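You operate a simulated robot arm through the tools that you are given. There is no shell and no other tool. Be economical: measure what you need, move in short steps, check, and stop when the job is done.

You are at the controls of a simulated robot arm. One attempt, no reset.

Task
Read the jar in the shade meter and bring it up to 40 % with dye.
Fine: one pump at 25 %, two at 10 %; dye spout aside again; stir the streaks out with the rod, rod back, then read again.

The check looks at the end state, three seconds after you hand in, the way a careful person would. Anything else that was tipped, shoved, dropped, spilled or broken makes it a failure.

Robot
A 7-joint arm with a two-finger parallel gripper, fixed in place. Base frame: the origin is at the foot of the arm, x ahead of it, y to its left, z up; the work surface is at about z = 88. Readings come in cm, rad, newtons and seconds.
With the tool pointing down near the work surface it reaches from about 22 to 74 cm from the base axis. Its first joint turns from -2.897 to 2.897 rad. Payload 1.57 kg.
The TCP is the grasp point between the finger pads, 3 cm short of the fingertips. In the tool frame z runs along the fingers and y along their closing line. Largest opening 11 cm; finger width 2.4, thickness 1.2; the body of the gripper, 4.8 by 11.2 cm, starts 7.8 cm behind the TCP.
Orientation is that of the tool frame in the base frame, as a unit quaternion [w, x, y, z]. With the fingers straight down and closing along the base's y, the tool's x points along the base's -x, its y along +y and its z along -z.

Tools
- The arm moves only by the tool send_rows. Its argument "deltas" is text: rows parted by semicolons, each of 7 numbers parted by spaces: the shift along the base's x, y, z in cm, then the turn, a rotation vector about the base's x, y, z in rad, then the closure, from 0 (fully open) to 1 (shut). In form: x y z ax ay az claw; .... A call has 1 to 12 rows; each row shifts and turns the commanded pose from where the row before left it. Each row takes 0.2 s and may step no farther than 5 cm and 0.15 rad from the row before; otherwise, or with a gripper value out of range, the whole call is refused. A pose out of reach is approached as far as the arm can. The call stops where the force on the tool passes 40 N (or 10 N more than at its start, if that is more) or the arm is blocked; 0.2 s more then pass. Each finger travels about 4.5 cm/s and halts on what it meets, pressing with about 37 N; the grip force reading is that of the motor and also rises with nothing between the fingers. The clock runs only during rows and for 0.2 s after the last one: add rows that do not move to give the fingers time. The reply holds the time, the measured pose of the TCP, the force on the tool along the base axes, the opening and the grip force, in the units named above and with some noise, with the torque about the TCP (base axes, N m) and any sound that the robot's microphone picked up.
- Cameras (640 x 400 px; columns grow to the right, rows downward): "scene" is fixed at [22.02, -64.82, 173.05]; the picture's right is [0.98, -0.18, 0.00], its down [-0.15, -0.82, -0.55] and it looks along [0.10, 0.54, -0.84] (base axes); focal length 348 px, centre (320, 200). "wrist" rides on the gripper at [7, 1.6, -14.1] in the tool frame; the picture's right is [-0.23, 0.97, 0.00], its down [-0.85, -0.20, -0.48] and it looks along [-0.47, -0.11, 0.88] (tool axes); focal length 222 px, centre (320, 200). There is no depth. A picture from a camera that has moved, and an enlarged one, comes with that camera's place and axes in the base frame and with its lens.
- get_image(camera): a new picture of that camera. The clock stands still meanwhile.
- move_column(by): slides the trunk up (or, below 0, down) by that many cm; the arm rides with it, the base frame stays. It gives what a move gives, with no picture.
- close_up(camera, box): a new picture of the part [left, top, right, bottom] of that camera's present view, enlarged. The clock stands still meanwhile.
- close_job(): hands the job in; it is judged then, once.

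Work in short steps. Places have to be worked out from the pictures, the camera data and where the tool is seen: move nearer, look again, correct. Check each grasp and each placing, and mend what went wrong. You have 120 turns and 64 pictures in all, those below and enlarged ones among them. Open the gripper and draw the arm clear of the work before you hand the job in, unless the task says otherwise; then end with one line.

The tools are called after "Call:" as name(argument=value, ...) on one line, values as JSON. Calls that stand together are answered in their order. send_rows: Moves the arm, as the interface text tells. Its arguments: {"type":"object","properties":{"deltas":{"type":"string"}},"required":["deltas"]} The other tools are called the same way: move_column (by) slides the trunk up or down; get_image (camera) takes a picture; close_up (camera, box) takes an enlarged picture of a part of a camera's view; close_job () hands the job in.

At the start:

```text
time_s: 0.0
position: [36.66, -9.99, 126.41]
tcp_rot: [0.0, 0.001, 1.0, 0.0]
force: [-0.2, 0.0, -0.6]
moment: [0.01, -0.01, 0.02]
width: 10.99
gripper_force: 0.0
trunk travel left (down, up): [-52.5, 6.5]
```

scene: 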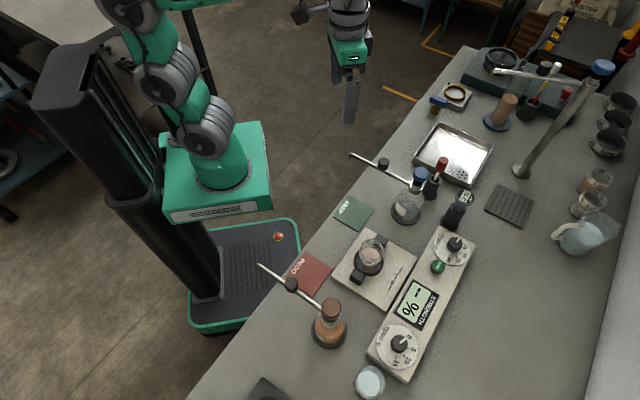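
wrist: 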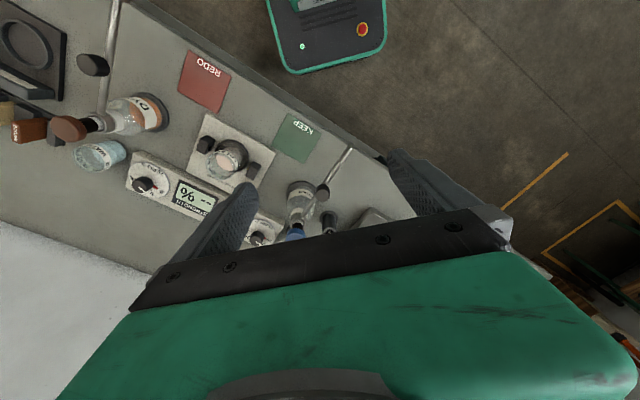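

I start by enlarging the work area in the scene camera to identify the parts.

Call:
close_up(camera="scene", box=[320, 220, 480, 320])

Call:
close_up(camera="scene", box=[250, 250, 480, 400])

Call:
close_up(camera="scene", box=[340, 120, 550, 250])

Call:
close_up(camera="scene", box=[420, 40, 640, 180])

```text
4.00 times, centred on (400, 270) of scene
camera zoom: at [22.02, -64.82, 173.05], right [0.98, -0.18, 0.0], down [-0.15, -0.82, -0.55], along [0.1, 0.54, -0.84], focal length 1390 px, centre (0, -80)
```

zoom: 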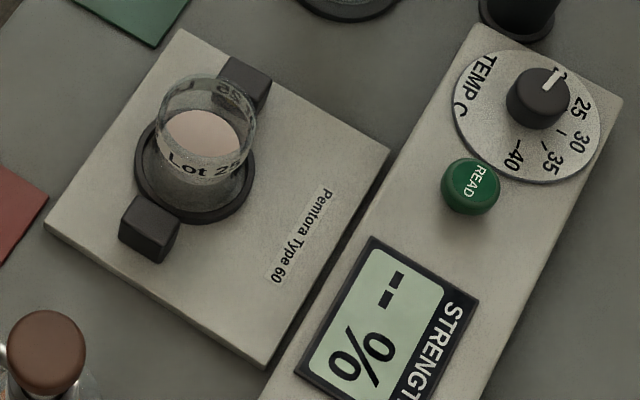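

```text
2.67 times, centred on (365, 325) of scene
camera zoom: at [22.02, -64.82, 173.05], right [0.98, -0.18, 0.0], down [-0.15, -0.82, -0.55], along [0.1, 0.54, -0.84], focal length 927 px, centre (200, -133)
```

zoom: 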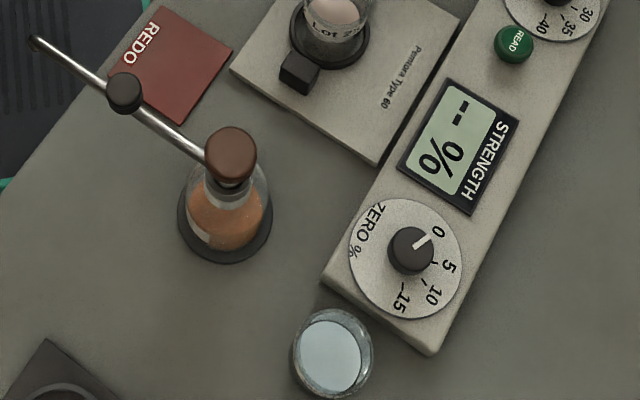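

```text
3.05 times, centred on (445, 185) of scene
camera zoom: at [22.02, -64.82, 173.05], right [0.98, -0.18, 0.0], down [-0.15, -0.82, -0.55], along [0.1, 0.54, -0.84], focal length 1059 px, centre (-61, 246)
```

zoom: 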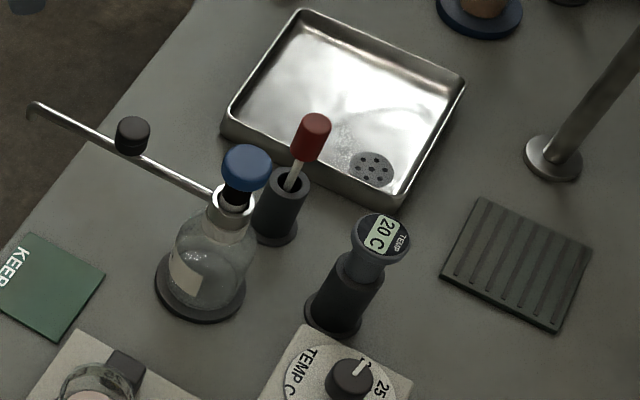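

```text
2.86 times, centred on (530, 110) of scene
camera zoom: at [22.02, -64.82, 173.05], right [0.98, -0.18, 0.0], down [-0.15, -0.82, -0.55], along [0.1, 0.54, -0.84], focal length 993 px, centre (-280, 457)
```

zoom: 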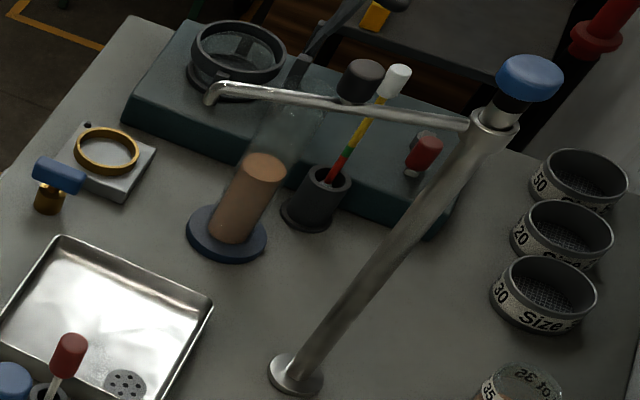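

The meter, dye bottle and jar are located roughly. Now I zoom into the wrist view for labels, since the enlargement is sharp.

Call:
close_up(camera="wrist", box=[60, 100, 220, 200])

Call:
close_up(camera="wrist", box=[180, 110, 340, 250])

Call:
close_up(camera="scene", box=[420, 215, 500, 275])

Call:
close_up(camera="scene", box=[380, 150, 480, 230])

```text
4.00 times, centred on (140, 150) of wrist
camera zoom: at [29.79, -8.42, 140.59], right [0.23, 0.97, 0.0], down [0.85, -0.2, 0.48], along [0.47, -0.11, -0.88], focal length 888 px, centre (1040, 400)
```

zoom: 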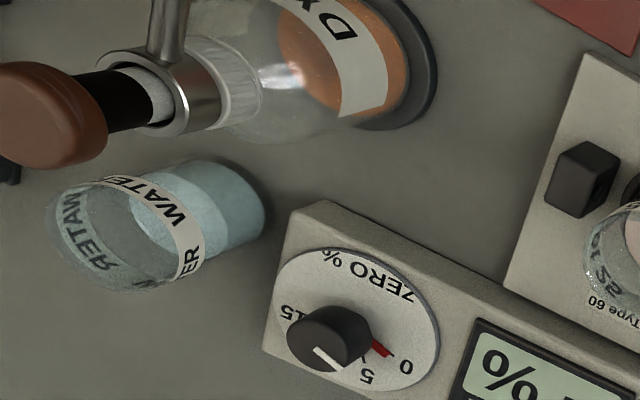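

```text
2.86 times, centred on (260, 180) of wrist
camera zoom: at [29.79, -8.42, 140.59], right [0.23, 0.97, 0.0], down [0.85, -0.2, 0.48], along [0.47, -0.11, -0.88], focal length 635 px, centre (491, 257)
```

zoom: 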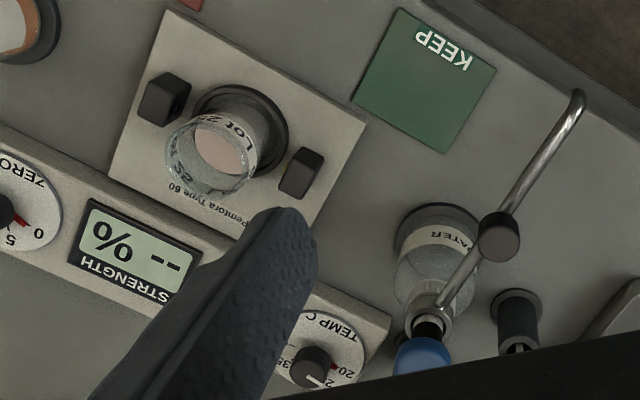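

```text
6.67 times, centred on (460, 245) of scene
camera zoom: at [22.02, -64.82, 173.05], right [0.98, -0.18, 0.0], down [-0.15, -0.82, -0.55], along [0.1, 0.54, -0.84], focal length 2317 px, centre (-613, -100)
```

zoom: 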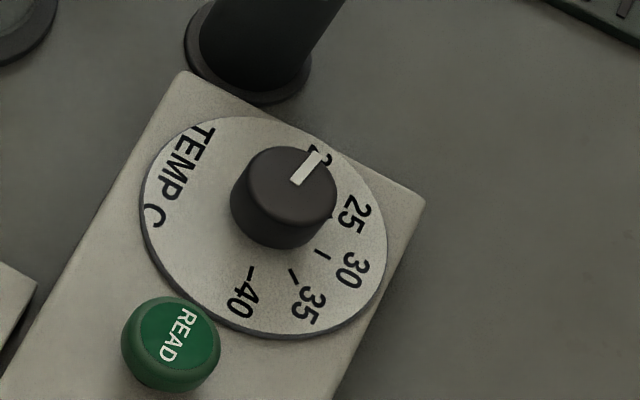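

```text
5.00 times, centred on (430, 190) of scene
camera zoom: at [22.02, -64.82, 173.05], right [0.98, -0.18, 0.0], down [-0.15, -0.82, -0.55], along [0.1, 0.54, -0.84], focal length 1738 px, centre (-230, 250)
```

zoom: 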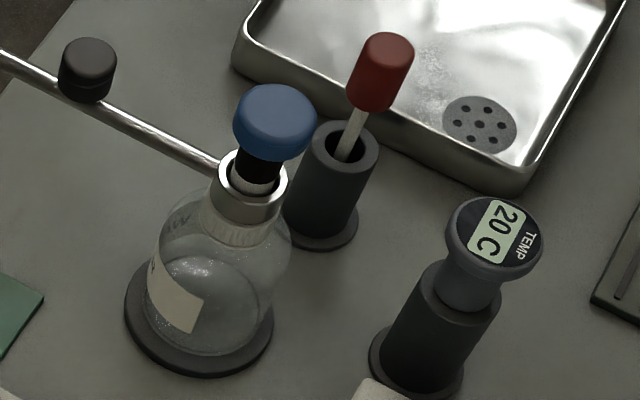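

Both dials stand at their marks (0 % and 20 °C, and the probe reads 20 °C), the orange bottle is DYE and the blue-capped one WATER. READ is at about (56, -37.6), so I move above it with closed fingers.

Call:
send_rows(deltas="2.42 -3.45 0 0 0 0 1;2.42 -3.45 0 0 0 0 1;2.42 -3.45 0 0 0 0 1;2.42 -3.45 0 0 0 0 1;2.42 -3.45 0 0 0 0 1;2.42 -3.45 0 0 0 0 1;2.42 -3.45 0 0 0 0 1;2.4 -3.46 0 0 0 0 1;0 0 -5 0 0 0 1;0 0 -5 0 0 0 1;0 0 -5 0 0 0 1;0 0 0 0 0 0 1")

Call:
get_image(camera="scene")

Call:
get_image(camera="wrist")

```text
time_s: 2.6
position: [52.68, -33.72, 110.39]
tcp_rot: [0.0, 0.0, 1.0, 0.0]
force: [-0.4, 0.2, 0.2]
moment: [-0.01, 0.0, -0.03]
width: 0.02
gripper_force: 21.8
out of reach, approached as far as the arm can: row 7, 8
trunk travel left (down, up): [-52.5, 6.5]
```

```text
53 pictures are left
```

scene: 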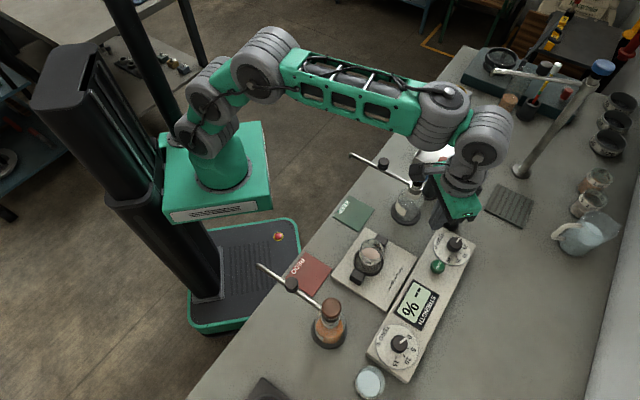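

```text
52 pictures are left
camera wrist: at [45.73, -32.19, 124.43], right [0.23, 0.97, 0.0], down [0.85, -0.2, 0.48], along [0.47, -0.11, -0.88], focal length 222 px, centre (320, 200)
```

wrist: 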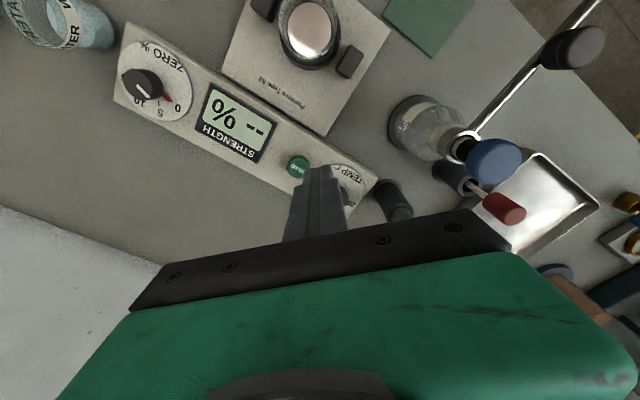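

Both views agree: button top at about (56, -37.7, 93). I do a small correction at this height and see if the commanded pose was clipped.

Call:
send_rows(deltas="0 0 -3 0 0 0 1;0 0 -3 0 0 0 1;0 0 0 0 0 0 1")

```text
time_s: 3.4
position: [52.53, -33.89, 104.16]
tcp_rot: [0.001, 0.0, 1.0, 0.0]
force: [0.9, -0.8, -0.2]
moment: [0.0, 0.0, 0.0]
width: 0.01
gripper_force: 21.2
trunk travel left (down, up): [-52.5, 6.5]
```

The commanded pose is clipped to the reached one, so I shift by (+3.45, -3.8) to get over the button.

Call:
send_rows(deltas="1.75 -1.9 0 0 0 0 1;1.72 -1.9 0 0 0 0 1;0 0 -2 0 0 0 1;0 0 0 0 0 0 1")

Call:
get_image(camera="wrist")

Call:
close_up(camera="scene", box=[400, 210, 500, 290])

```text
time_s: 4.4
position: [56.24, -37.82, 102.41]
tcp_rot: [0.0, 0.0, 1.0, 0.0]
force: [-0.7, -0.2, -0.7]
moment: [0.0, 0.02, 0.02]
width: 0.03
gripper_force: 21.3
trunk travel left (down, up): [-52.5, 6.5]
```

```text
51 pictures are left
camera wrist: at [49.33, -36.22, 116.45], right [0.23, 0.97, 0.0], down [0.86, -0.2, 0.48], along [0.47, -0.11, -0.88], focal length 222 px, centre (320, 200)
```

wrist: 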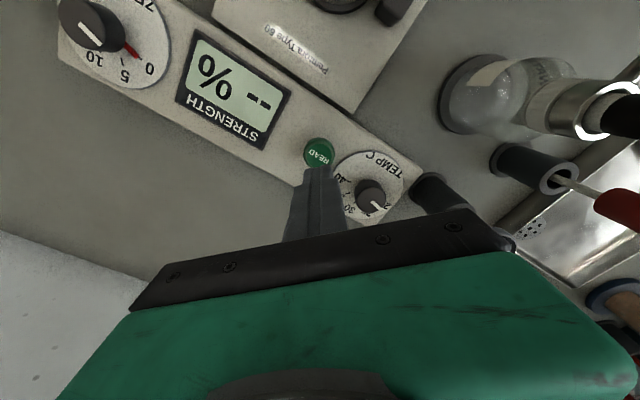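

```text
5.00 times, centred on (450, 250) of scene
camera zoom: at [22.02, -64.82, 173.05], right [0.98, -0.18, 0.0], down [-0.15, -0.82, -0.55], along [0.1, 0.54, -0.84], focal length 1738 px, centre (-330, -50)
```

zoom: 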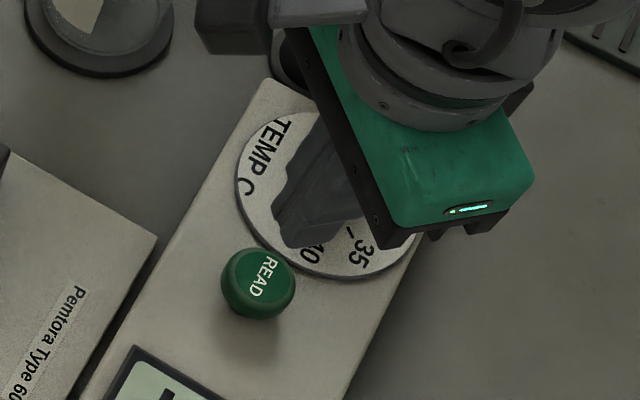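

I am over the button with tips at z≈99.4; I descend to just above it, then slowly.

Call:
send_rows(deltas="-0.1 -0.1 -2.5 0 0 0 1;0 0 -2 0 0 0 1;0 0 -0.5 0 0 0 1;0 0 -0.5 0 0 0 1;0 0 0 0 0 0 1")

```text
time_s: 5.6
position: [56.13, -37.69, 96.83]
tcp_rot: [0.001, 0.0, 1.0, 0.0]
force: [-0.8, 0.0, 0.0]
moment: [0.02, -0.01, 0.01]
width: 0.0
gripper_force: 21.6
trunk travel left (down, up): [-52.5, 6.5]
```

Still free at tip z≈93.8; I go on in 0.3 cm rows.

Call:
send_rows(deltas="0 0 -0.3 0 0 0 1;0 0 -0.3 0 0 0 1;0 0 -0.3 0 0 0 1;0 0 0 0 0 0 1")

```text
time_s: 6.6
position: [56.08, -37.83, 95.76]
tcp_rot: [-0.001, 0.001, 1.0, 0.0]
force: [0.4, -0.6, 2.6]
moment: [-0.04, 0.01, 0.03]
width: 0.0
gripper_force: 21.1
trunk travel left (down, up): [-52.5, 6.5]
heard: click
```

A click was heard. I lift off, and check the display.

Call:
send_rows(deltas="0 0 2 0 0 0 1;0 0 4 0 0 0 1;0 0 4 0 0 0 1;0 0 0 0 0 0 1;0 0 0 0 0 0 1")

Call:
close_up(camera="scene", box=[320, 220, 480, 320])

```text
time_s: 7.8
position: [56.2, -37.9, 106.01]
tcp_rot: [0.0, 0.001, 1.0, -0.001]
force: [0.6, -0.2, -0.7]
moment: [-0.01, 0.01, 0.01]
width: 0.01
gripper_force: 21.6
trunk travel left (down, up): [-52.5, 6.5]
```

```text
4.00 times, centred on (400, 270) of scene
camera zoom: at [22.02, -64.82, 173.05], right [0.98, -0.18, 0.0], down [-0.15, -0.82, -0.55], along [0.1, 0.54, -0.84], focal length 1390 px, centre (0, -80)
```

zoom: 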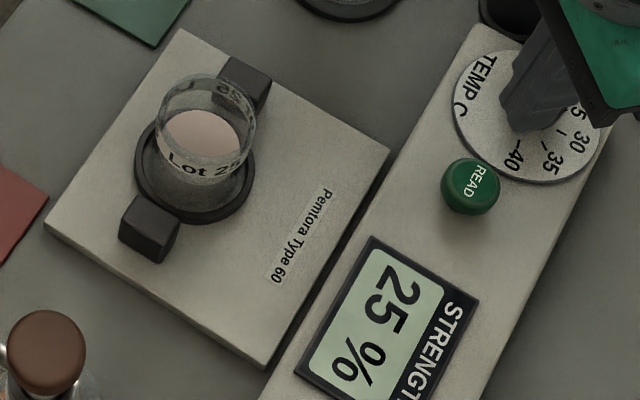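

Reading is 25 % → exactly one pump. Triangulated: dye pump cap (27.8, -46, 106), spout knob (20.9, -39.3, 103.5), jar axis (40.8, -32.1, rim 97.4); spout must swing from 136° to about 47°. I fly high to the far side of the spout.

Call:
send_rows(deltas="0 0 4.5 0 0 0 1;-3 0 3.5 0 0 0 1;-4.2 0 0 0 0 0 1;-4.2 0 0 0 0 0 1;-4.2 -0.3 0 0 0 0 1;-4.2 -0.3 0 0 0 0 1;-4.2 -0.3 0 0 0 0 1;-4.2 -0.3 0 0 0 0 1;-4.2 -0.3 0 0 0 0 1;-4.2 -0.3 0 0 0 0 1;-4.1 -0.5 0 0 0 0 1;0 0 0 0 0 0 1")

Call:
get_image(camera="scene")

Call:
get_image(camera="wrist")

```text
time_s: 10.4
position: [15.28, -40.13, 113.9]
tcp_rot: [0.0, 0.0, 1.0, 0.0]
force: [0.3, -1.0, 0.3]
moment: [0.02, -0.01, 0.03]
width: 0.01
gripper_force: 21.4
trunk travel left (down, up): [-52.5, 6.5]
```

```text
48 pictures are left
```

scene: 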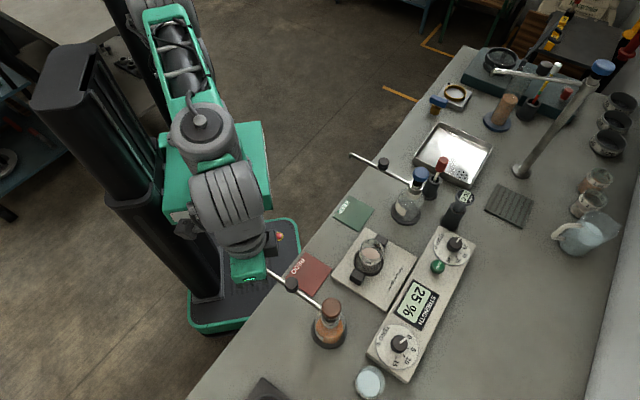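

```text
47 pictures are left
camera wrist: at [8.3, -38.52, 128.01], right [0.23, 0.97, 0.0], down [0.85, -0.2, 0.48], along [0.47, -0.11, -0.88], focal length 222 px, centre (320, 200)
```

wrist: 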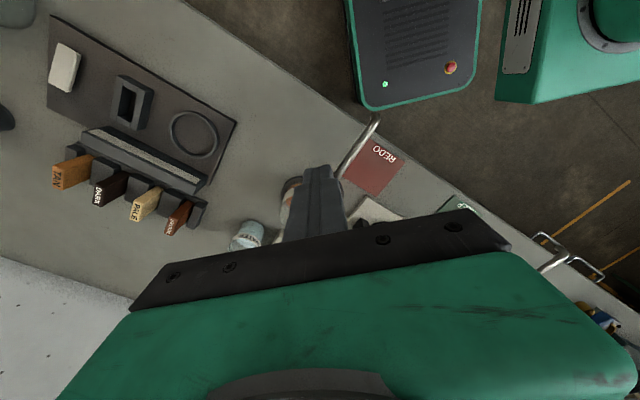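

The spout tip fits the estimate, and the finger is 4.5 cm to the side of the rod. I lower to z≈101.7.

Call:
send_rows(deltas="0 0 -4.1 0 0 0 1;0 0 -4.1 0 0 0 1;0 0 -4 0 0 0 1;0 0 0 0 0 0 1")

Call:
close_up(camera="scene", box=[220, 230, 380, 350])

```text
time_s: 11.4
position: [15.31, -40.06, 101.7]
tcp_rot: [0.0, 0.0, 1.0, 0.0]
force: [0.5, 0.1, 0.3]
moment: [0.04, 0.01, 0.03]
width: 0.0
gripper_force: 21.4
trunk travel left (down, up): [-52.5, 6.5]
```

```text
3.33 times, centred on (300, 290) of scene
camera zoom: at [22.02, -64.82, 173.05], right [0.98, -0.18, 0.0], down [-0.15, -0.82, -0.55], along [0.1, 0.54, -0.84], focal length 1159 px, centre (387, -100)
```

zoom: 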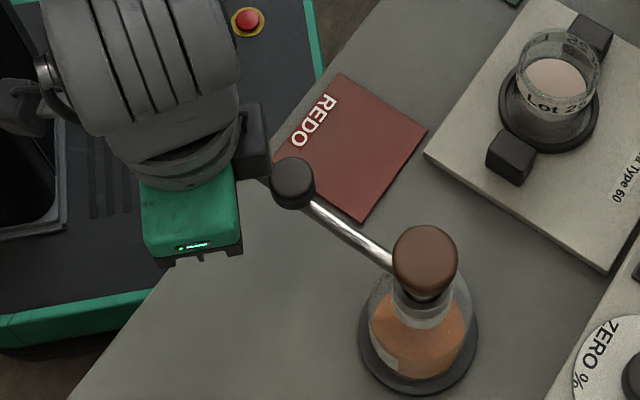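

Clear below. Now I sweep the spout clockwise along an arc of radius 13 around the bottle axis, first half.

Call:
send_rows(deltas="1.72 1.33 0 0 0 0 1;1.12 1.43 0 0 0 0 1;1.30 1.26 0 0 0 0 1;1.47 1.06 0 0 0 0 1;1.60 0.86 0 0 0 0 1;1.71 0.62 0 0 0 0 1;1.77 0.37 0 0 0 0 1;0 0 0 0 0 0 1")

Call:
get_image(camera="scene")

Call:
get_image(camera="wrist")

```text
time_s: 13.2
position: [26.08, -33.14, 101.62]
tcp_rot: [0.0, 0.0, 1.0, 0.0]
force: [-0.3, -0.2, -0.7]
moment: [-0.03, -0.02, -0.03]
width: 0.0
gripper_force: 21.1
trunk travel left (down, up): [-52.5, 6.5]
```

```text
45 pictures are left
```

scene: 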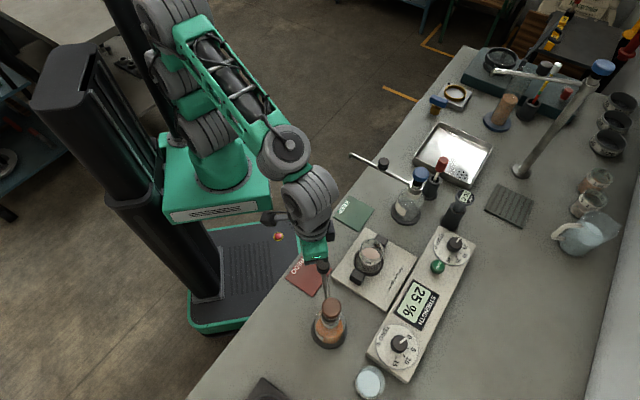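

```text
44 pictures are left
camera wrist: at [19.2, -31.59, 115.76], right [0.23, 0.97, 0.0], down [0.85, -0.2, 0.48], along [0.47, -0.11, -0.88], focal length 222 px, centre (320, 200)
```

wrist: 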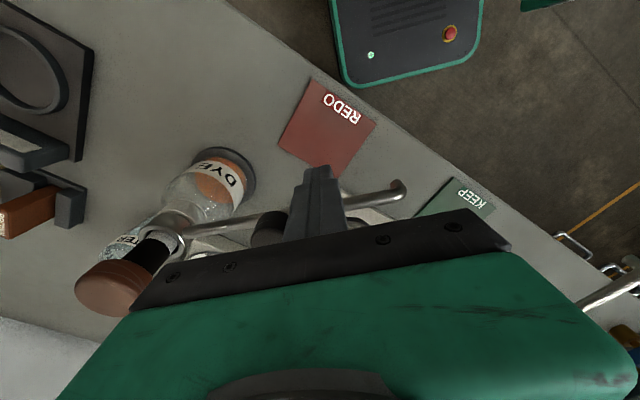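

The rod follows, now at about 90°. I continue the arc to finger angle 60°.

Call:
send_rows(deltas="1.81 0.13 0 0 0 0 1;1.81 -0.13 0 0 0 0 1;1.77 -0.37 0 0 0 0 1;1.71 -0.62 0 0 0 0 1;1.21 -0.62 0 0 0 0 1;0 0 0 0 0 0 1")

Call:
close_up(camera="scene", box=[300, 210, 460, 350])

Call:
get_image(camera="wrist")

```text
time_s: 14.6
position: [34.46, -34.73, 101.66]
tcp_rot: [-0.001, 0.001, 1.0, 0.0]
force: [-0.3, -0.3, -1.3]
moment: [-0.01, -0.02, -0.02]
width: 0.0
gripper_force: 21.2
trunk travel left (down, up): [-52.5, 6.5]
```

```text
2.86 times, centred on (380, 280) of scene
camera zoom: at [22.02, -64.82, 173.05], right [0.98, -0.18, 0.0], down [-0.15, -0.82, -0.55], along [0.1, 0.54, -0.84], focal length 993 px, centre (149, -29)
```

zoom: 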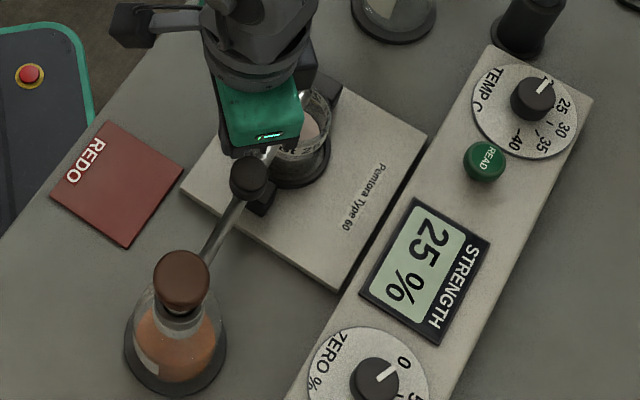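

```text
42 pictures are left
camera wrist: at [27.59, -33.2, 115.84], right [0.23, 0.97, 0.0], down [0.85, -0.2, 0.48], along [0.47, -0.11, -0.88], focal length 222 px, centre (320, 200)
```

wrist: 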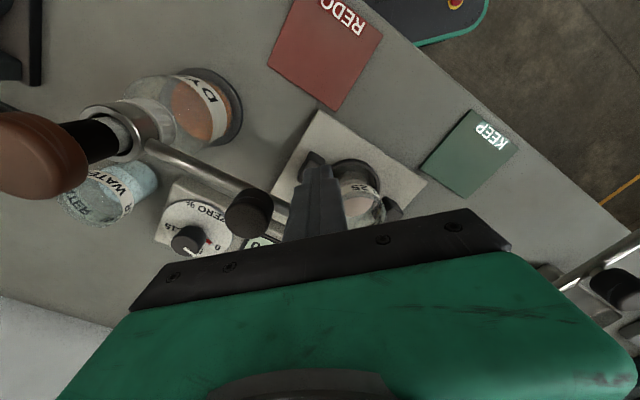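

Knob now puts the rod at ≈48°, tip predicted 0.4 cm from the jar axis. I back off and lift to inspect.

Call:
send_rows(deltas="-1.5 1.4 0 0 0 0 1;-1.5 1.4 0 0 0 0 1;-1 1 4 0 0 0 1;-2 2 4 0 0 0 1;-3 3 2 0 0 0 1;0 0 0 0 0 0 1")

Call:
close_up(camera="scene", box=[300, 210, 460, 350])

Call:
get_image(camera="wrist")

```text
time_s: 16.0
position: [25.37, -25.94, 111.96]
tcp_rot: [0.0, 0.001, 1.0, 0.0]
force: [0.6, 0.0, 0.1]
moment: [-0.04, -0.01, -0.01]
width: 0.0
gripper_force: 21.7
trunk travel left (down, up): [-52.5, 6.5]
```

```text
2.86 times, centred on (380, 280) of scene
camera zoom: at [22.02, -64.82, 173.05], right [0.98, -0.18, 0.0], down [-0.15, -0.82, -0.55], along [0.1, 0.54, -0.84], focal length 993 px, centre (149, -29)
```

zoom: 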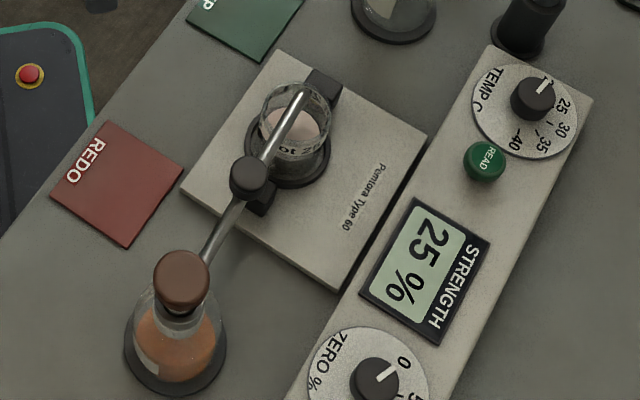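

```text
40 pictures are left
camera wrist: at [18.58, -24.35, 126.03], right [0.23, 0.97, 0.0], down [0.85, -0.2, 0.48], along [0.47, -0.11, -0.88], focal length 222 px, centre (320, 200)
```

wrist: 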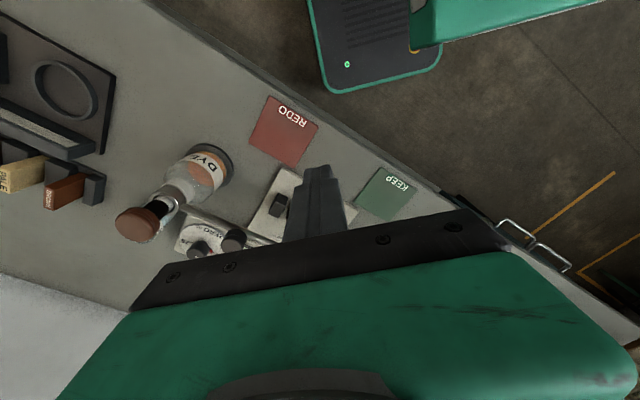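

The spout tip hangs over the jar (≈40.3, -31.6). Now I go above the dye pump cap.

Call:
send_rows(deltas="0.5 -4 2 0 0 0 1;0.5 -4 0 0 0 0 1;0.5 -4 0 0 0 0 1;0.5 -4 0 0 0 0 1;0.4 -4 0 0 0 0 1;0 0 0 0 0 0 1")

Call:
close_up(camera="scene", box=[260, 240, 420, 360])

Call:
get_image(camera="wrist")

```text
time_s: 17.4
position: [27.98, -46.27, 113.93]
tcp_rot: [0.0, 0.0, 1.0, 0.0]
force: [0.3, -0.7, -0.4]
moment: [0.01, -0.03, 0.0]
width: 0.03
gripper_force: 21.3
trunk travel left (down, up): [-52.5, 6.5]
```

```text
3.33 times, centred on (340, 300) of scene
camera zoom: at [22.02, -64.82, 173.05], right [0.98, -0.18, 0.0], down [-0.15, -0.82, -0.55], along [0.1, 0.54, -0.84], focal length 1159 px, centre (253, -133)
```

zoom: 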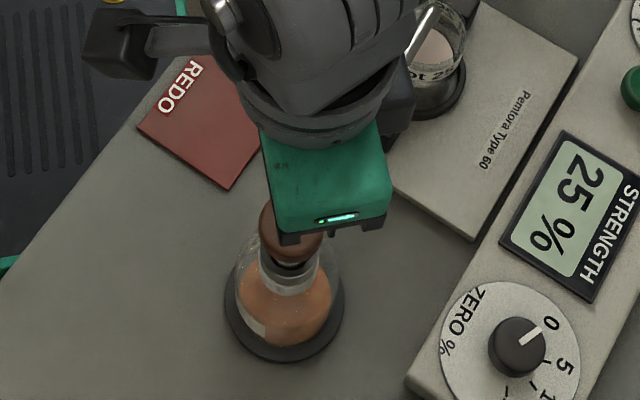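

```text
38 pictures are left
camera wrist: at [21.0, -44.67, 128.03], right [0.23, 0.97, 0.0], down [0.85, -0.2, 0.48], along [0.47, -0.11, -0.88], focal length 222 px, centre (320, 200)
```

wrist: 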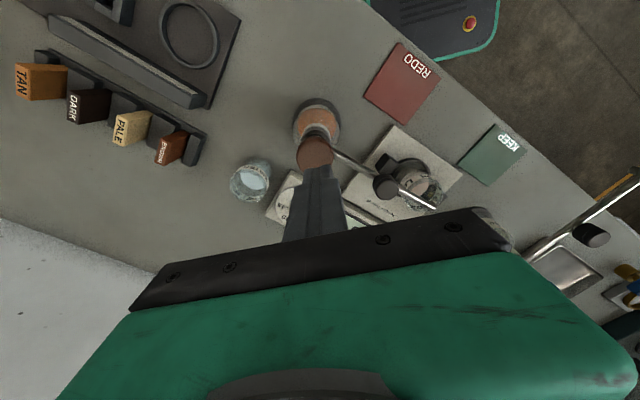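

The tip is centred over the cap within ~0.5 cm. I descend close to it, then in small rows.

Call:
send_rows(deltas="-0.3 -0.1 -2.5 0 0 0 1;0 0 -1.5 0 0 0 1;0 0 -0.4 0 0 0 1;0 0 -0.4 0 0 0 1;0 0 0 0 0 0 1")

```text
time_s: 18.6
position: [27.43, -46.27, 109.05]
tcp_rot: [-0.001, 0.0, 1.0, 0.001]
force: [1.3, -1.0, 1.8]
moment: [0.01, -0.02, -0.01]
width: 0.02
gripper_force: 21.3
trunk travel left (down, up): [-52.5, 6.5]
```

Slight contact at tip z≈106. I press on slowly, watching force and sound.

Call:
send_rows(deltas="0 0 -0.3 0 0 0 1;0 0 -0.3 0 0 0 1;0 0 0 0 0 0 1")

```text
time_s: 19.4
position: [27.48, -46.2, 108.33]
tcp_rot: [0.001, 0.001, 1.0, -0.001]
force: [-0.6, -1.9, 3.4]
moment: [-0.03, 0.06, 0.01]
width: 0.0
gripper_force: 21.7
trunk travel left (down, up): [-52.5, 6.5]
```

Call:
send_rows(deltas="0 0 -0.3 0 0 0 1;0 0 -0.3 0 0 0 1;0 0 -0.3 0 0 0 1;0 0 0 0 0 0 1")

```text
time_s: 20.4
position: [27.52, -46.27, 107.47]
tcp_rot: [0.001, 0.0, 1.0, -0.001]
force: [-2.2, 0.2, 11.9]
moment: [0.05, 0.11, -0.06]
width: 0.0
gripper_force: 21.4
trunk travel left (down, up): [-52.5, 6.5]
```

Force jumped to 12 N without a sound; I look whether dye came out before pressing further.

Call:
close_up(camera="scene", box=[300, 220, 420, 330])

```text
3.64 times, centred on (360, 275) of scene
camera zoom: at [22.02, -64.82, 173.05], right [0.98, -0.18, 0.0], down [-0.15, -0.82, -0.55], along [0.1, 0.54, -0.84], focal length 1264 px, centre (174, -73)
```

zoom: 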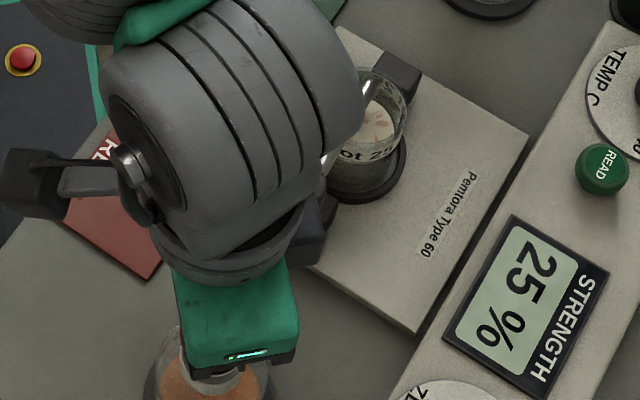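

Streaks show in the jar: the pump has delivered. I lift off and look.

Call:
send_rows(deltas="0 0 1 0 0 0 1;0 0 2 0 0 0 1;0 0 3 0 0 0 1;-4 1 0 0 0 0 1;-5 1 0 0 0 0 1;-4 1 0 0 0 0 1;0 0 0 0 0 0 1")

Call:
close_up(camera="scene", box=[300, 220, 420, 330])

```text
refused: row 5 steps farther than a row can; nothing moved
```

```text
3.64 times, centred on (360, 275) of scene
camera zoom: at [22.02, -64.82, 173.05], right [0.98, -0.18, 0.0], down [-0.15, -0.82, -0.55], along [0.1, 0.54, -0.84], focal length 1264 px, centre (174, -73)
```

zoom: 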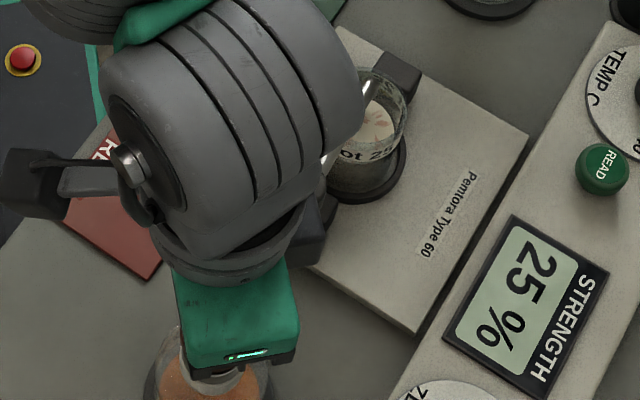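

One step was too long. I lift off and travel to the other (clockwise) side of the spout at about (40.2, -41).

Call:
send_rows(deltas="0 0 1 0 0 0 1;0 0 2 0 0 0 1;0 0 3.2 0 0 0 1;4.3 1.7 0 0 0 0 1;4.3 1.7 0 0 0 0 1;4.1 1.7 0 0 0 0 1;0 0 0 0 0 0 1")

Call:
close_up(camera="scene", box=[280, 220, 440, 340])

```text
time_s: 22.0
position: [40.02, -41.25, 113.69]
tcp_rot: [0.0, 0.001, 1.0, 0.0]
force: [0.2, 0.3, -1.1]
moment: [0.0, 0.02, -0.01]
width: 0.0
gripper_force: 21.0
trunk travel left (down, up): [-52.5, 6.5]
```

```text
3.33 times, centred on (360, 280) of scene
camera zoom: at [22.02, -64.82, 173.05], right [0.98, -0.18, 0.0], down [-0.15, -0.82, -0.55], along [0.1, 0.54, -0.84], focal length 1159 px, centre (187, -67)
```

zoom: 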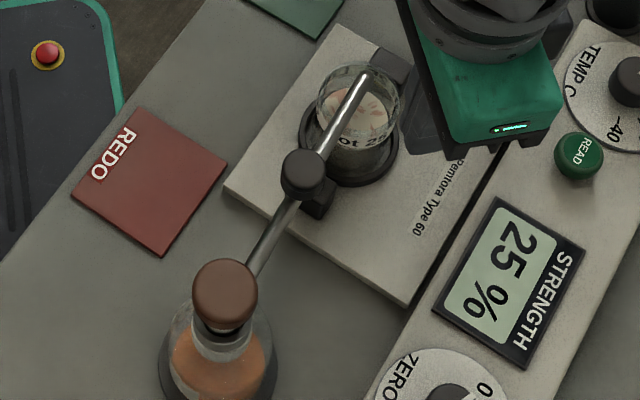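

Streaks of dye are in the jar. I lower beside the spout on this side.

Call:
send_rows(deltas="0 0 -4 0 0 0 1;0 0 -4 0 0 0 1;0 0 -4 0 0 0 1;0 0 0 0 0 0 1")

Call:
send_rows(deltas="-1.06 1.9 0 0 0 0 1;-1.18 1.66 0 0 0 0 1;-1.43 1.45 0 0 0 0 1;-1.64 1.21 0 0 0 0 1;-1.81 0.95 0 0 0 0 1;-1.94 0.64 0 0 0 0 1;-2.01 0.34 0 0 0 0 1;-2.04 0.02 0 0 0 0 1;-2.01 -0.30 0 0 0 0 1;-1.95 -0.62 0 0 0 0 1;-1.83 -0.91 0 0 0 0 1;0 0 0 0 0 0 1")

Call:
get_image(camera="scene")

```text
time_s: 23.0
position: [40.28, -41.07, 101.5]
tcp_rot: [0.0, 0.0, 1.0, 0.0]
force: [0.2, -0.2, 0.0]
moment: [-0.01, 0.03, 0.02]
width: 0.01
gripper_force: 21.5
trunk travel left (down, up): [-52.5, 6.5]
```

```text
time_s: 25.6
position: [21.23, -34.54, 101.71]
tcp_rot: [0.001, 0.0, 1.0, 0.0]
force: [0.4, -0.1, 1.1]
moment: [0.03, 0.01, 0.0]
width: 0.0
gripper_force: 21.8
trunk travel left (down, up): [-52.5, 6.5]
```

```text
34 pictures are left
```

scene: 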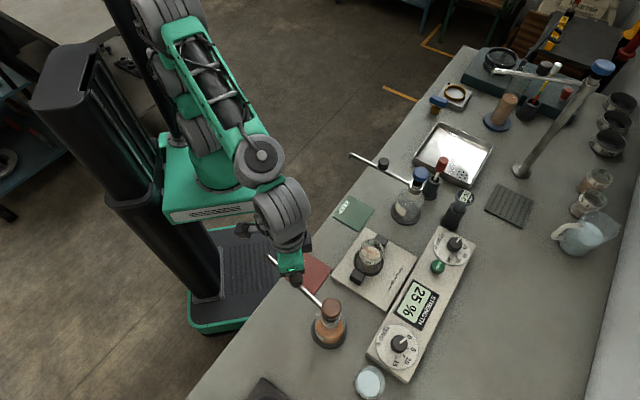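

Spout is nearly at its old place; one more small push, then back off and lift.

Call:
send_rows(deltas="-0.8 -0.55 0 0 0 0 1;0 0 0 0 0 0 1;1.5 1.4 0 0 0 0 1;1.5 1.5 1 0 0 0 1;0 0 4 0 0 0 1;0 0 4 0 0 0 1;2 3 3 0 0 0 1;2 4 2 0 0 0 1;2 4 0 0 0 0 0.5;0 0 0 0 0 0 0")

Call:
close_up(camera="scene", box=[240, 220, 420, 360])

Call:
close_up(camera="scene", box=[490, 50, 600, 140])

```text
time_s: 27.8
position: [29.24, -21.34, 115.76]
tcp_rot: [0.0, 0.0, 1.0, 0.0]
force: [0.6, 0.5, -0.9]
moment: [0.02, 0.0, -0.01]
width: 4.8
gripper_force: 0.1
trunk travel left (down, up): [-52.5, 6.5]
```

```text
2.86 times, centred on (330, 290) of scene
camera zoom: at [22.02, -64.82, 173.05], right [0.98, -0.18, 0.0], down [-0.15, -0.82, -0.55], along [0.1, 0.54, -0.84], focal length 993 px, centre (291, -57)
```

zoom: 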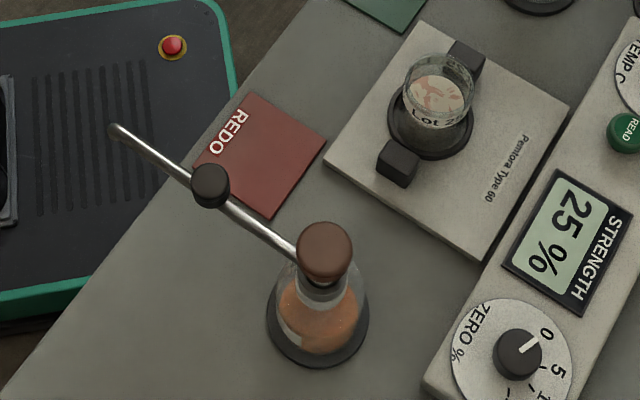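

```text
4.44 times, centred on (545, 95) of scene
camera zoom: at [22.02, -64.82, 173.05], right [0.98, -0.18, 0.0], down [-0.15, -0.82, -0.55], along [0.1, 0.54, -0.84], focal length 1545 px, centre (-680, 667)
```

zoom: 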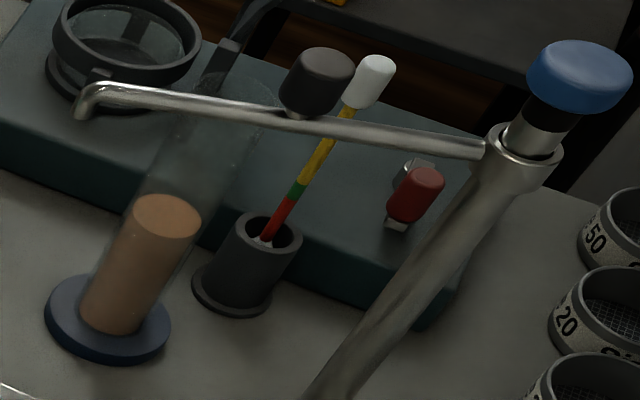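

Spout is aside as before. The stirring rod (red handle) stands vertically in its holder at about (63.7, -14.2), handle centre z≈102. I raise the trunk 6 cm for headroom, then move above the rod with half-open fingers.

Call:
move_column(by=6)

Call:
send_rows(deltas="4.5 0.8 0 0 0 0 0.5;4.5 0.8 0 0 0 0 0.5;4.5 0.8 0 0 0 0 0.5;4.5 0.8 0 0 0 0 0.5;4.5 0.8 0 0 0 0 0.5;4.5 0.8 0 0 0 0 0.5;4.5 0.8 -1 0 0 0 0.5;2.3 0.8 -3 0 0 0 0.5;0 0 0 0 0 0 0.5")

Call:
get_image(camera="wrist")

Call:
close_up(camera="scene", box=[370, 100, 530, 220])

```text
time_s: 28.8
position: [29.37, -21.33, 121.92]
tcp_rot: [0.0, 0.0, 1.0, 0.001]
force: [0.2, 0.3, 1.1]
moment: [0.0, 0.0, 0.01]
width: 10.99
gripper_force: 0.0
trunk travel left (down, up): [-58.5, 0.5]
```

```text
time_s: 30.8
position: [63.32, -14.99, 117.94]
tcp_rot: [0.0, 0.0, 1.0, 0.0]
force: [0.7, -1.0, 0.3]
moment: [0.01, -0.01, 0.0]
width: 5.51
gripper_force: 0.1
trunk travel left (down, up): [-58.5, 0.5]
```

```text
31 pictures are left
camera wrist: at [56.38, -13.45, 132.05], right [0.23, 0.97, 0.0], down [0.85, -0.2, 0.48], along [0.47, -0.11, -0.88], focal length 222 px, centre (320, 200)
```

wrist: 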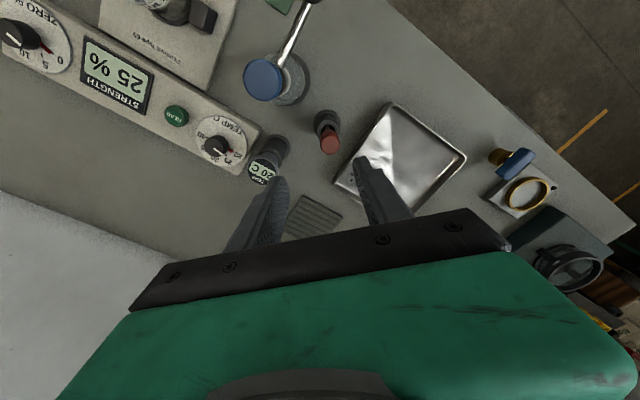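

```text
3.33 times, centred on (450, 160) of scene
camera zoom: at [22.02, -64.82, 173.05], right [0.98, -0.18, 0.0], down [-0.15, -0.82, -0.55], along [0.1, 0.54, -0.84], focal length 1159 px, centre (-113, 333)
```

zoom: 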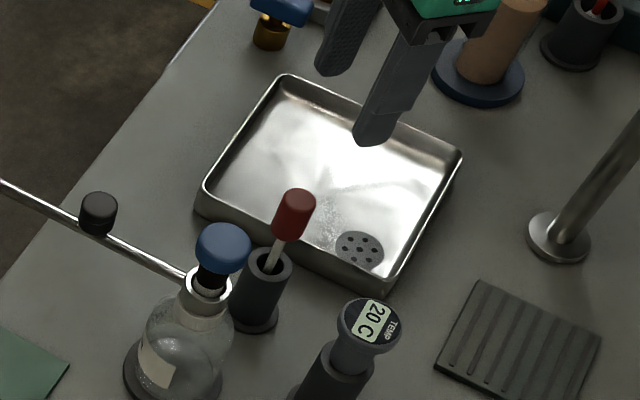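

Wrist view puts the handle top at (64.1, -14.0). I correct and descend to just above it.

Call:
send_rows(deltas="0.6 0.85 -2 0 0 0 0.5;0 0 -4 0 0 0 0.5;0 0 -2.5 0 0 0 0.5;0 0 0 0 0 0 0.5")

Call:
get_image(camera="wrist")

Call:
close_up(camera="scene", box=[390, 110, 510, 200])

```text
time_s: 31.8
position: [63.78, -14.13, 109.4]
tcp_rot: [0.0, -0.001, 1.0, 0.0]
force: [0.2, -0.8, 0.0]
moment: [-0.02, 0.0, 0.01]
width: 5.51
gripper_force: 0.0
trunk travel left (down, up): [-58.5, 0.5]
```

```text
29 pictures are left
camera wrist: at [56.83, -12.63, 123.47], right [0.23, 0.97, 0.0], down [0.85, -0.2, 0.48], along [0.47, -0.11, -0.88], focal length 222 px, centre (320, 200)
```

wrist: 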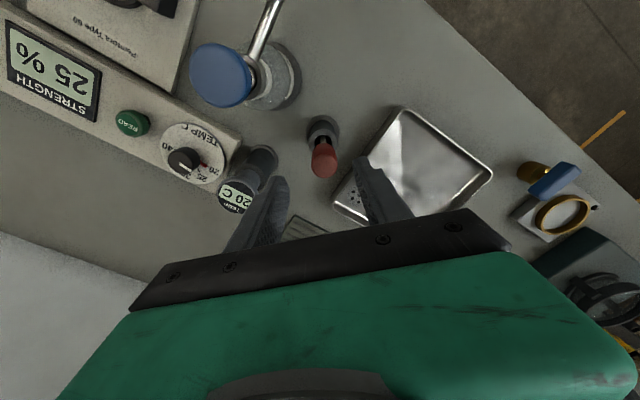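

```text
4.44 times, centred on (450, 155) of scene
camera zoom: at [22.02, -64.82, 173.05], right [0.98, -0.18, 0.0], down [-0.15, -0.82, -0.55], along [0.1, 0.54, -0.84], focal length 1545 px, centre (-258, 400)
```

zoom: 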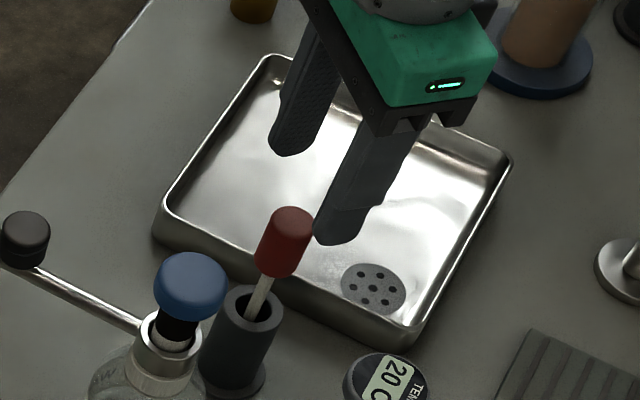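

Aligned. I descend so the pads bracket the handle (TCP z≈102.3).

Call:
send_rows(deltas="0 0 -2.4 0 0 0 0.5;0 0 -2.4 0 0 0 0.5;0 0 -2.3 0 0 0 0.5;0 0 0 0 0 0 0.5")

Call:
close_up(camera="scene", box=[390, 110, 510, 200])

Call:
close_up(camera="wrist", box=[220, 100, 420, 240])

```text
time_s: 32.8
position: [63.66, -14.02, 102.34]
tcp_rot: [0.001, 0.001, 1.0, -0.001]
force: [0.7, -0.9, 0.0]
moment: [-0.02, 0.03, -0.01]
width: 5.49
gripper_force: 0.0
trunk travel left (down, up): [-58.5, 0.5]
```

```text
4.44 times, centred on (450, 155) of scene
camera zoom: at [22.02, -64.82, 173.05], right [0.98, -0.18, 0.0], down [-0.15, -0.82, -0.55], along [0.1, 0.54, -0.84], focal length 1545 px, centre (-258, 400)
```

zoom: 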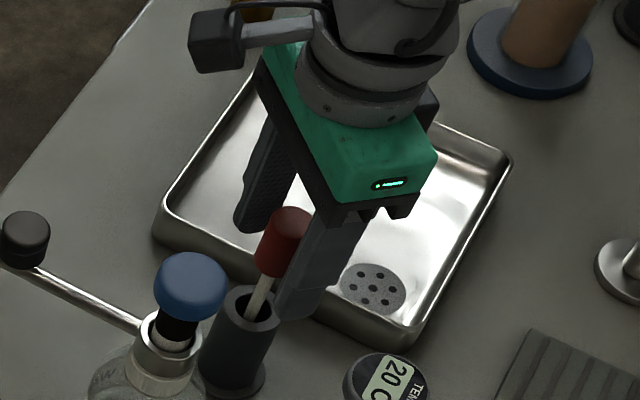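

```text
2.86 times, centred on (320, 170) of wrist
camera zoom: at [56.74, -12.52, 116.4], right [0.23, 0.97, 0.0], down [0.85, -0.2, 0.48], along [0.47, -0.11, -0.88], focal length 635 px, centre (320, 286)
```

zoom: 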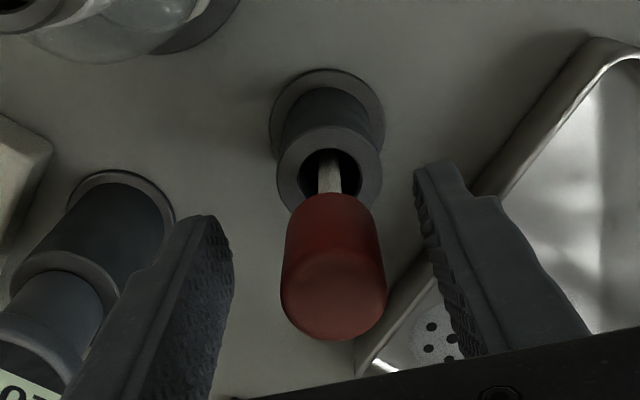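

Handle is centred between the pads. I close.

Call:
send_rows(deltas="0 0 0 0 0 0 0.7;0 0 0 0 0 0 0.85;0 0 0 0 0 0 1;0 0 0 0 0 0 1;0 0 0 0 0 0 1")

```text
time_s: 34.0
position: [63.67, -14.12, 102.26]
tcp_rot: [0.0, 0.0, 1.0, 0.0]
force: [0.4, 0.2, 1.8]
moment: [0.05, -0.02, 0.0]
width: 2.43
gripper_force: 36.2
trunk travel left (down, up): [-58.5, 0.5]
```

Gripped at 2.43 cm. I lift straight up to clear the holder.

Call:
send_rows(deltas="0 0 2 0 0 0 1;0 0 3 0 0 0 1;0 0 3 0 0 0 1;0 0 4 0 0 0 1;-0.5 -0.5 3 0 0 0 1;0 0 0 0 0 0 1")

Call:
get_image(camera="scene")

Call:
close_up(camera="scene", box=[390, 90, 510, 200])

```text
time_s: 35.4
position: [63.22, -14.78, 117.38]
tcp_rot: [0.0, 0.001, 1.0, 0.0]
force: [0.2, 0.3, -0.3]
moment: [0.01, -0.02, 0.03]
width: 2.44
gripper_force: 36.7
trunk travel left (down, up): [-58.5, 0.5]
```

```text
25 pictures are left
```

scene: 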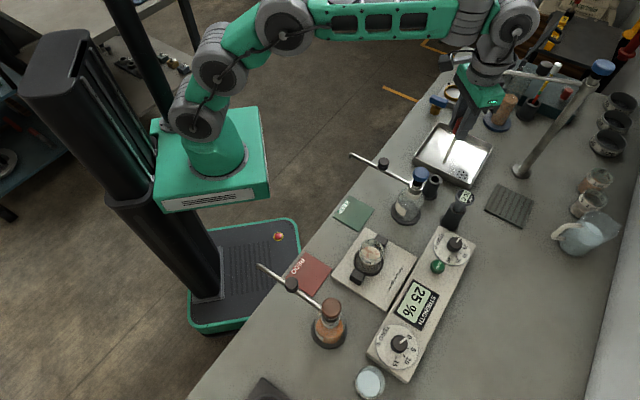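

```text
3.64 times, centred on (450, 145) of scene
camera zoom: at [22.02, -64.82, 173.05], right [0.98, -0.18, 0.0], down [-0.15, -0.82, -0.55], along [0.1, 0.54, -0.84], focal length 1264 px, centre (-153, 400)
```

zoom: 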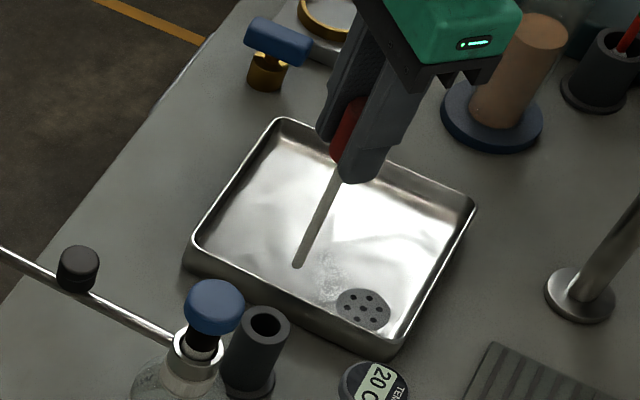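

Rod held straight; its tip is ≈13.6 cm below the TCP. I carry it around the water pump to above the jar at (40.8, -32.1).

Call:
send_rows(deltas="-0.5 -4 1 0 0 0 1;-0.5 -4 1 0 0 0 1;-0.6 -4 1 0 0 0 1;-4.2 -1.06 0 0 0 0 1;-4.2 -1.06 0 0 0 0 1;-4.2 -1.06 0 0 0 0 1;-4.1 -1.06 0 0 0 0 1;-4.1 -1.06 0 0 0 0 1;0 0 0 0 0 0 1;0 0 0 0 0 0 1")

Call:
close_up(camera="scene", box=[300, 180, 460, 300])

Call:
close_up(camera="wrist", box=[220, 60, 420, 200])

```text
time_s: 37.6
position: [40.89, -32.04, 120.42]
tcp_rot: [0.0, 0.0, 1.0, 0.0]
force: [0.0, 0.4, -0.5]
moment: [0.01, 0.0, 0.01]
width: 2.45
gripper_force: 36.4
trunk travel left (down, up): [-58.5, 0.5]
```

```text
3.33 times, centred on (380, 240) of scene
camera zoom: at [22.02, -64.82, 173.05], right [0.98, -0.18, 0.0], down [-0.15, -0.82, -0.55], along [0.1, 0.54, -0.84], focal length 1159 px, centre (120, 67)
```

zoom: 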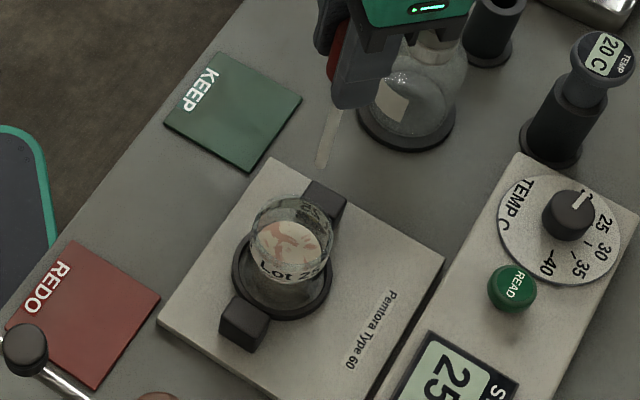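

```text
2.86 times, centred on (320, 130) of wrist
camera zoom: at [33.96, -30.52, 134.51], right [0.23, 0.97, 0.0], down [0.86, -0.2, 0.48], along [0.47, -0.11, -0.88], focal length 635 px, centre (320, 400)
```

zoom: 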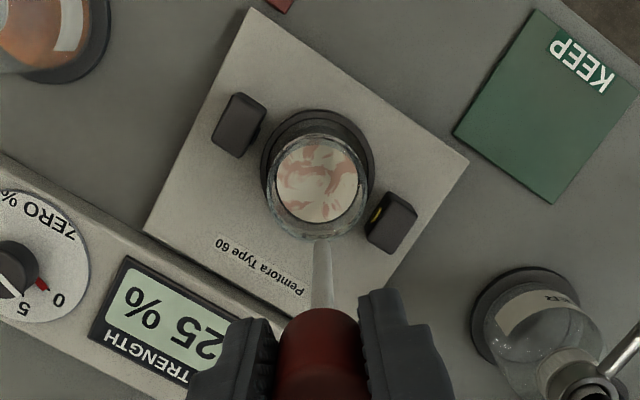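

Rod tip is over the jar axis. I lower slowly into the jar, watching for contact.

Call:
send_rows(deltas="-0.1 -0.2 -4 0 0 0 1;0 0 -4 0 0 0 1;0 0 -3 0 0 0 1;0 0 -2 0 0 0 1;0 0 -0.5 0 0 0 1;0 0 -0.5 0 0 0 1;0 0 0 0 0 0 1")

Call:
close_up(camera="scene", box=[320, 190, 440, 280])

```text
time_s: 39.2
position: [40.72, -32.05, 106.2]
tcp_rot: [0.001, -0.001, 1.0, 0.0]
force: [0.0, 0.8, -0.1]
moment: [0.01, -0.02, 0.02]
width: 2.41
gripper_force: 36.5
trunk travel left (down, up): [-58.5, 0.5]
```

```text
4.44 times, centred on (380, 235) of scene
camera zoom: at [22.02, -64.82, 173.05], right [0.98, -0.18, 0.0], down [-0.15, -0.82, -0.55], along [0.1, 0.54, -0.84], focal length 1545 px, centre (53, 44)
```

zoom: 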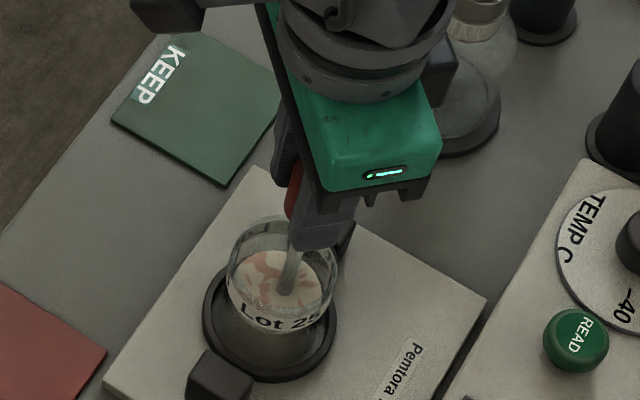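

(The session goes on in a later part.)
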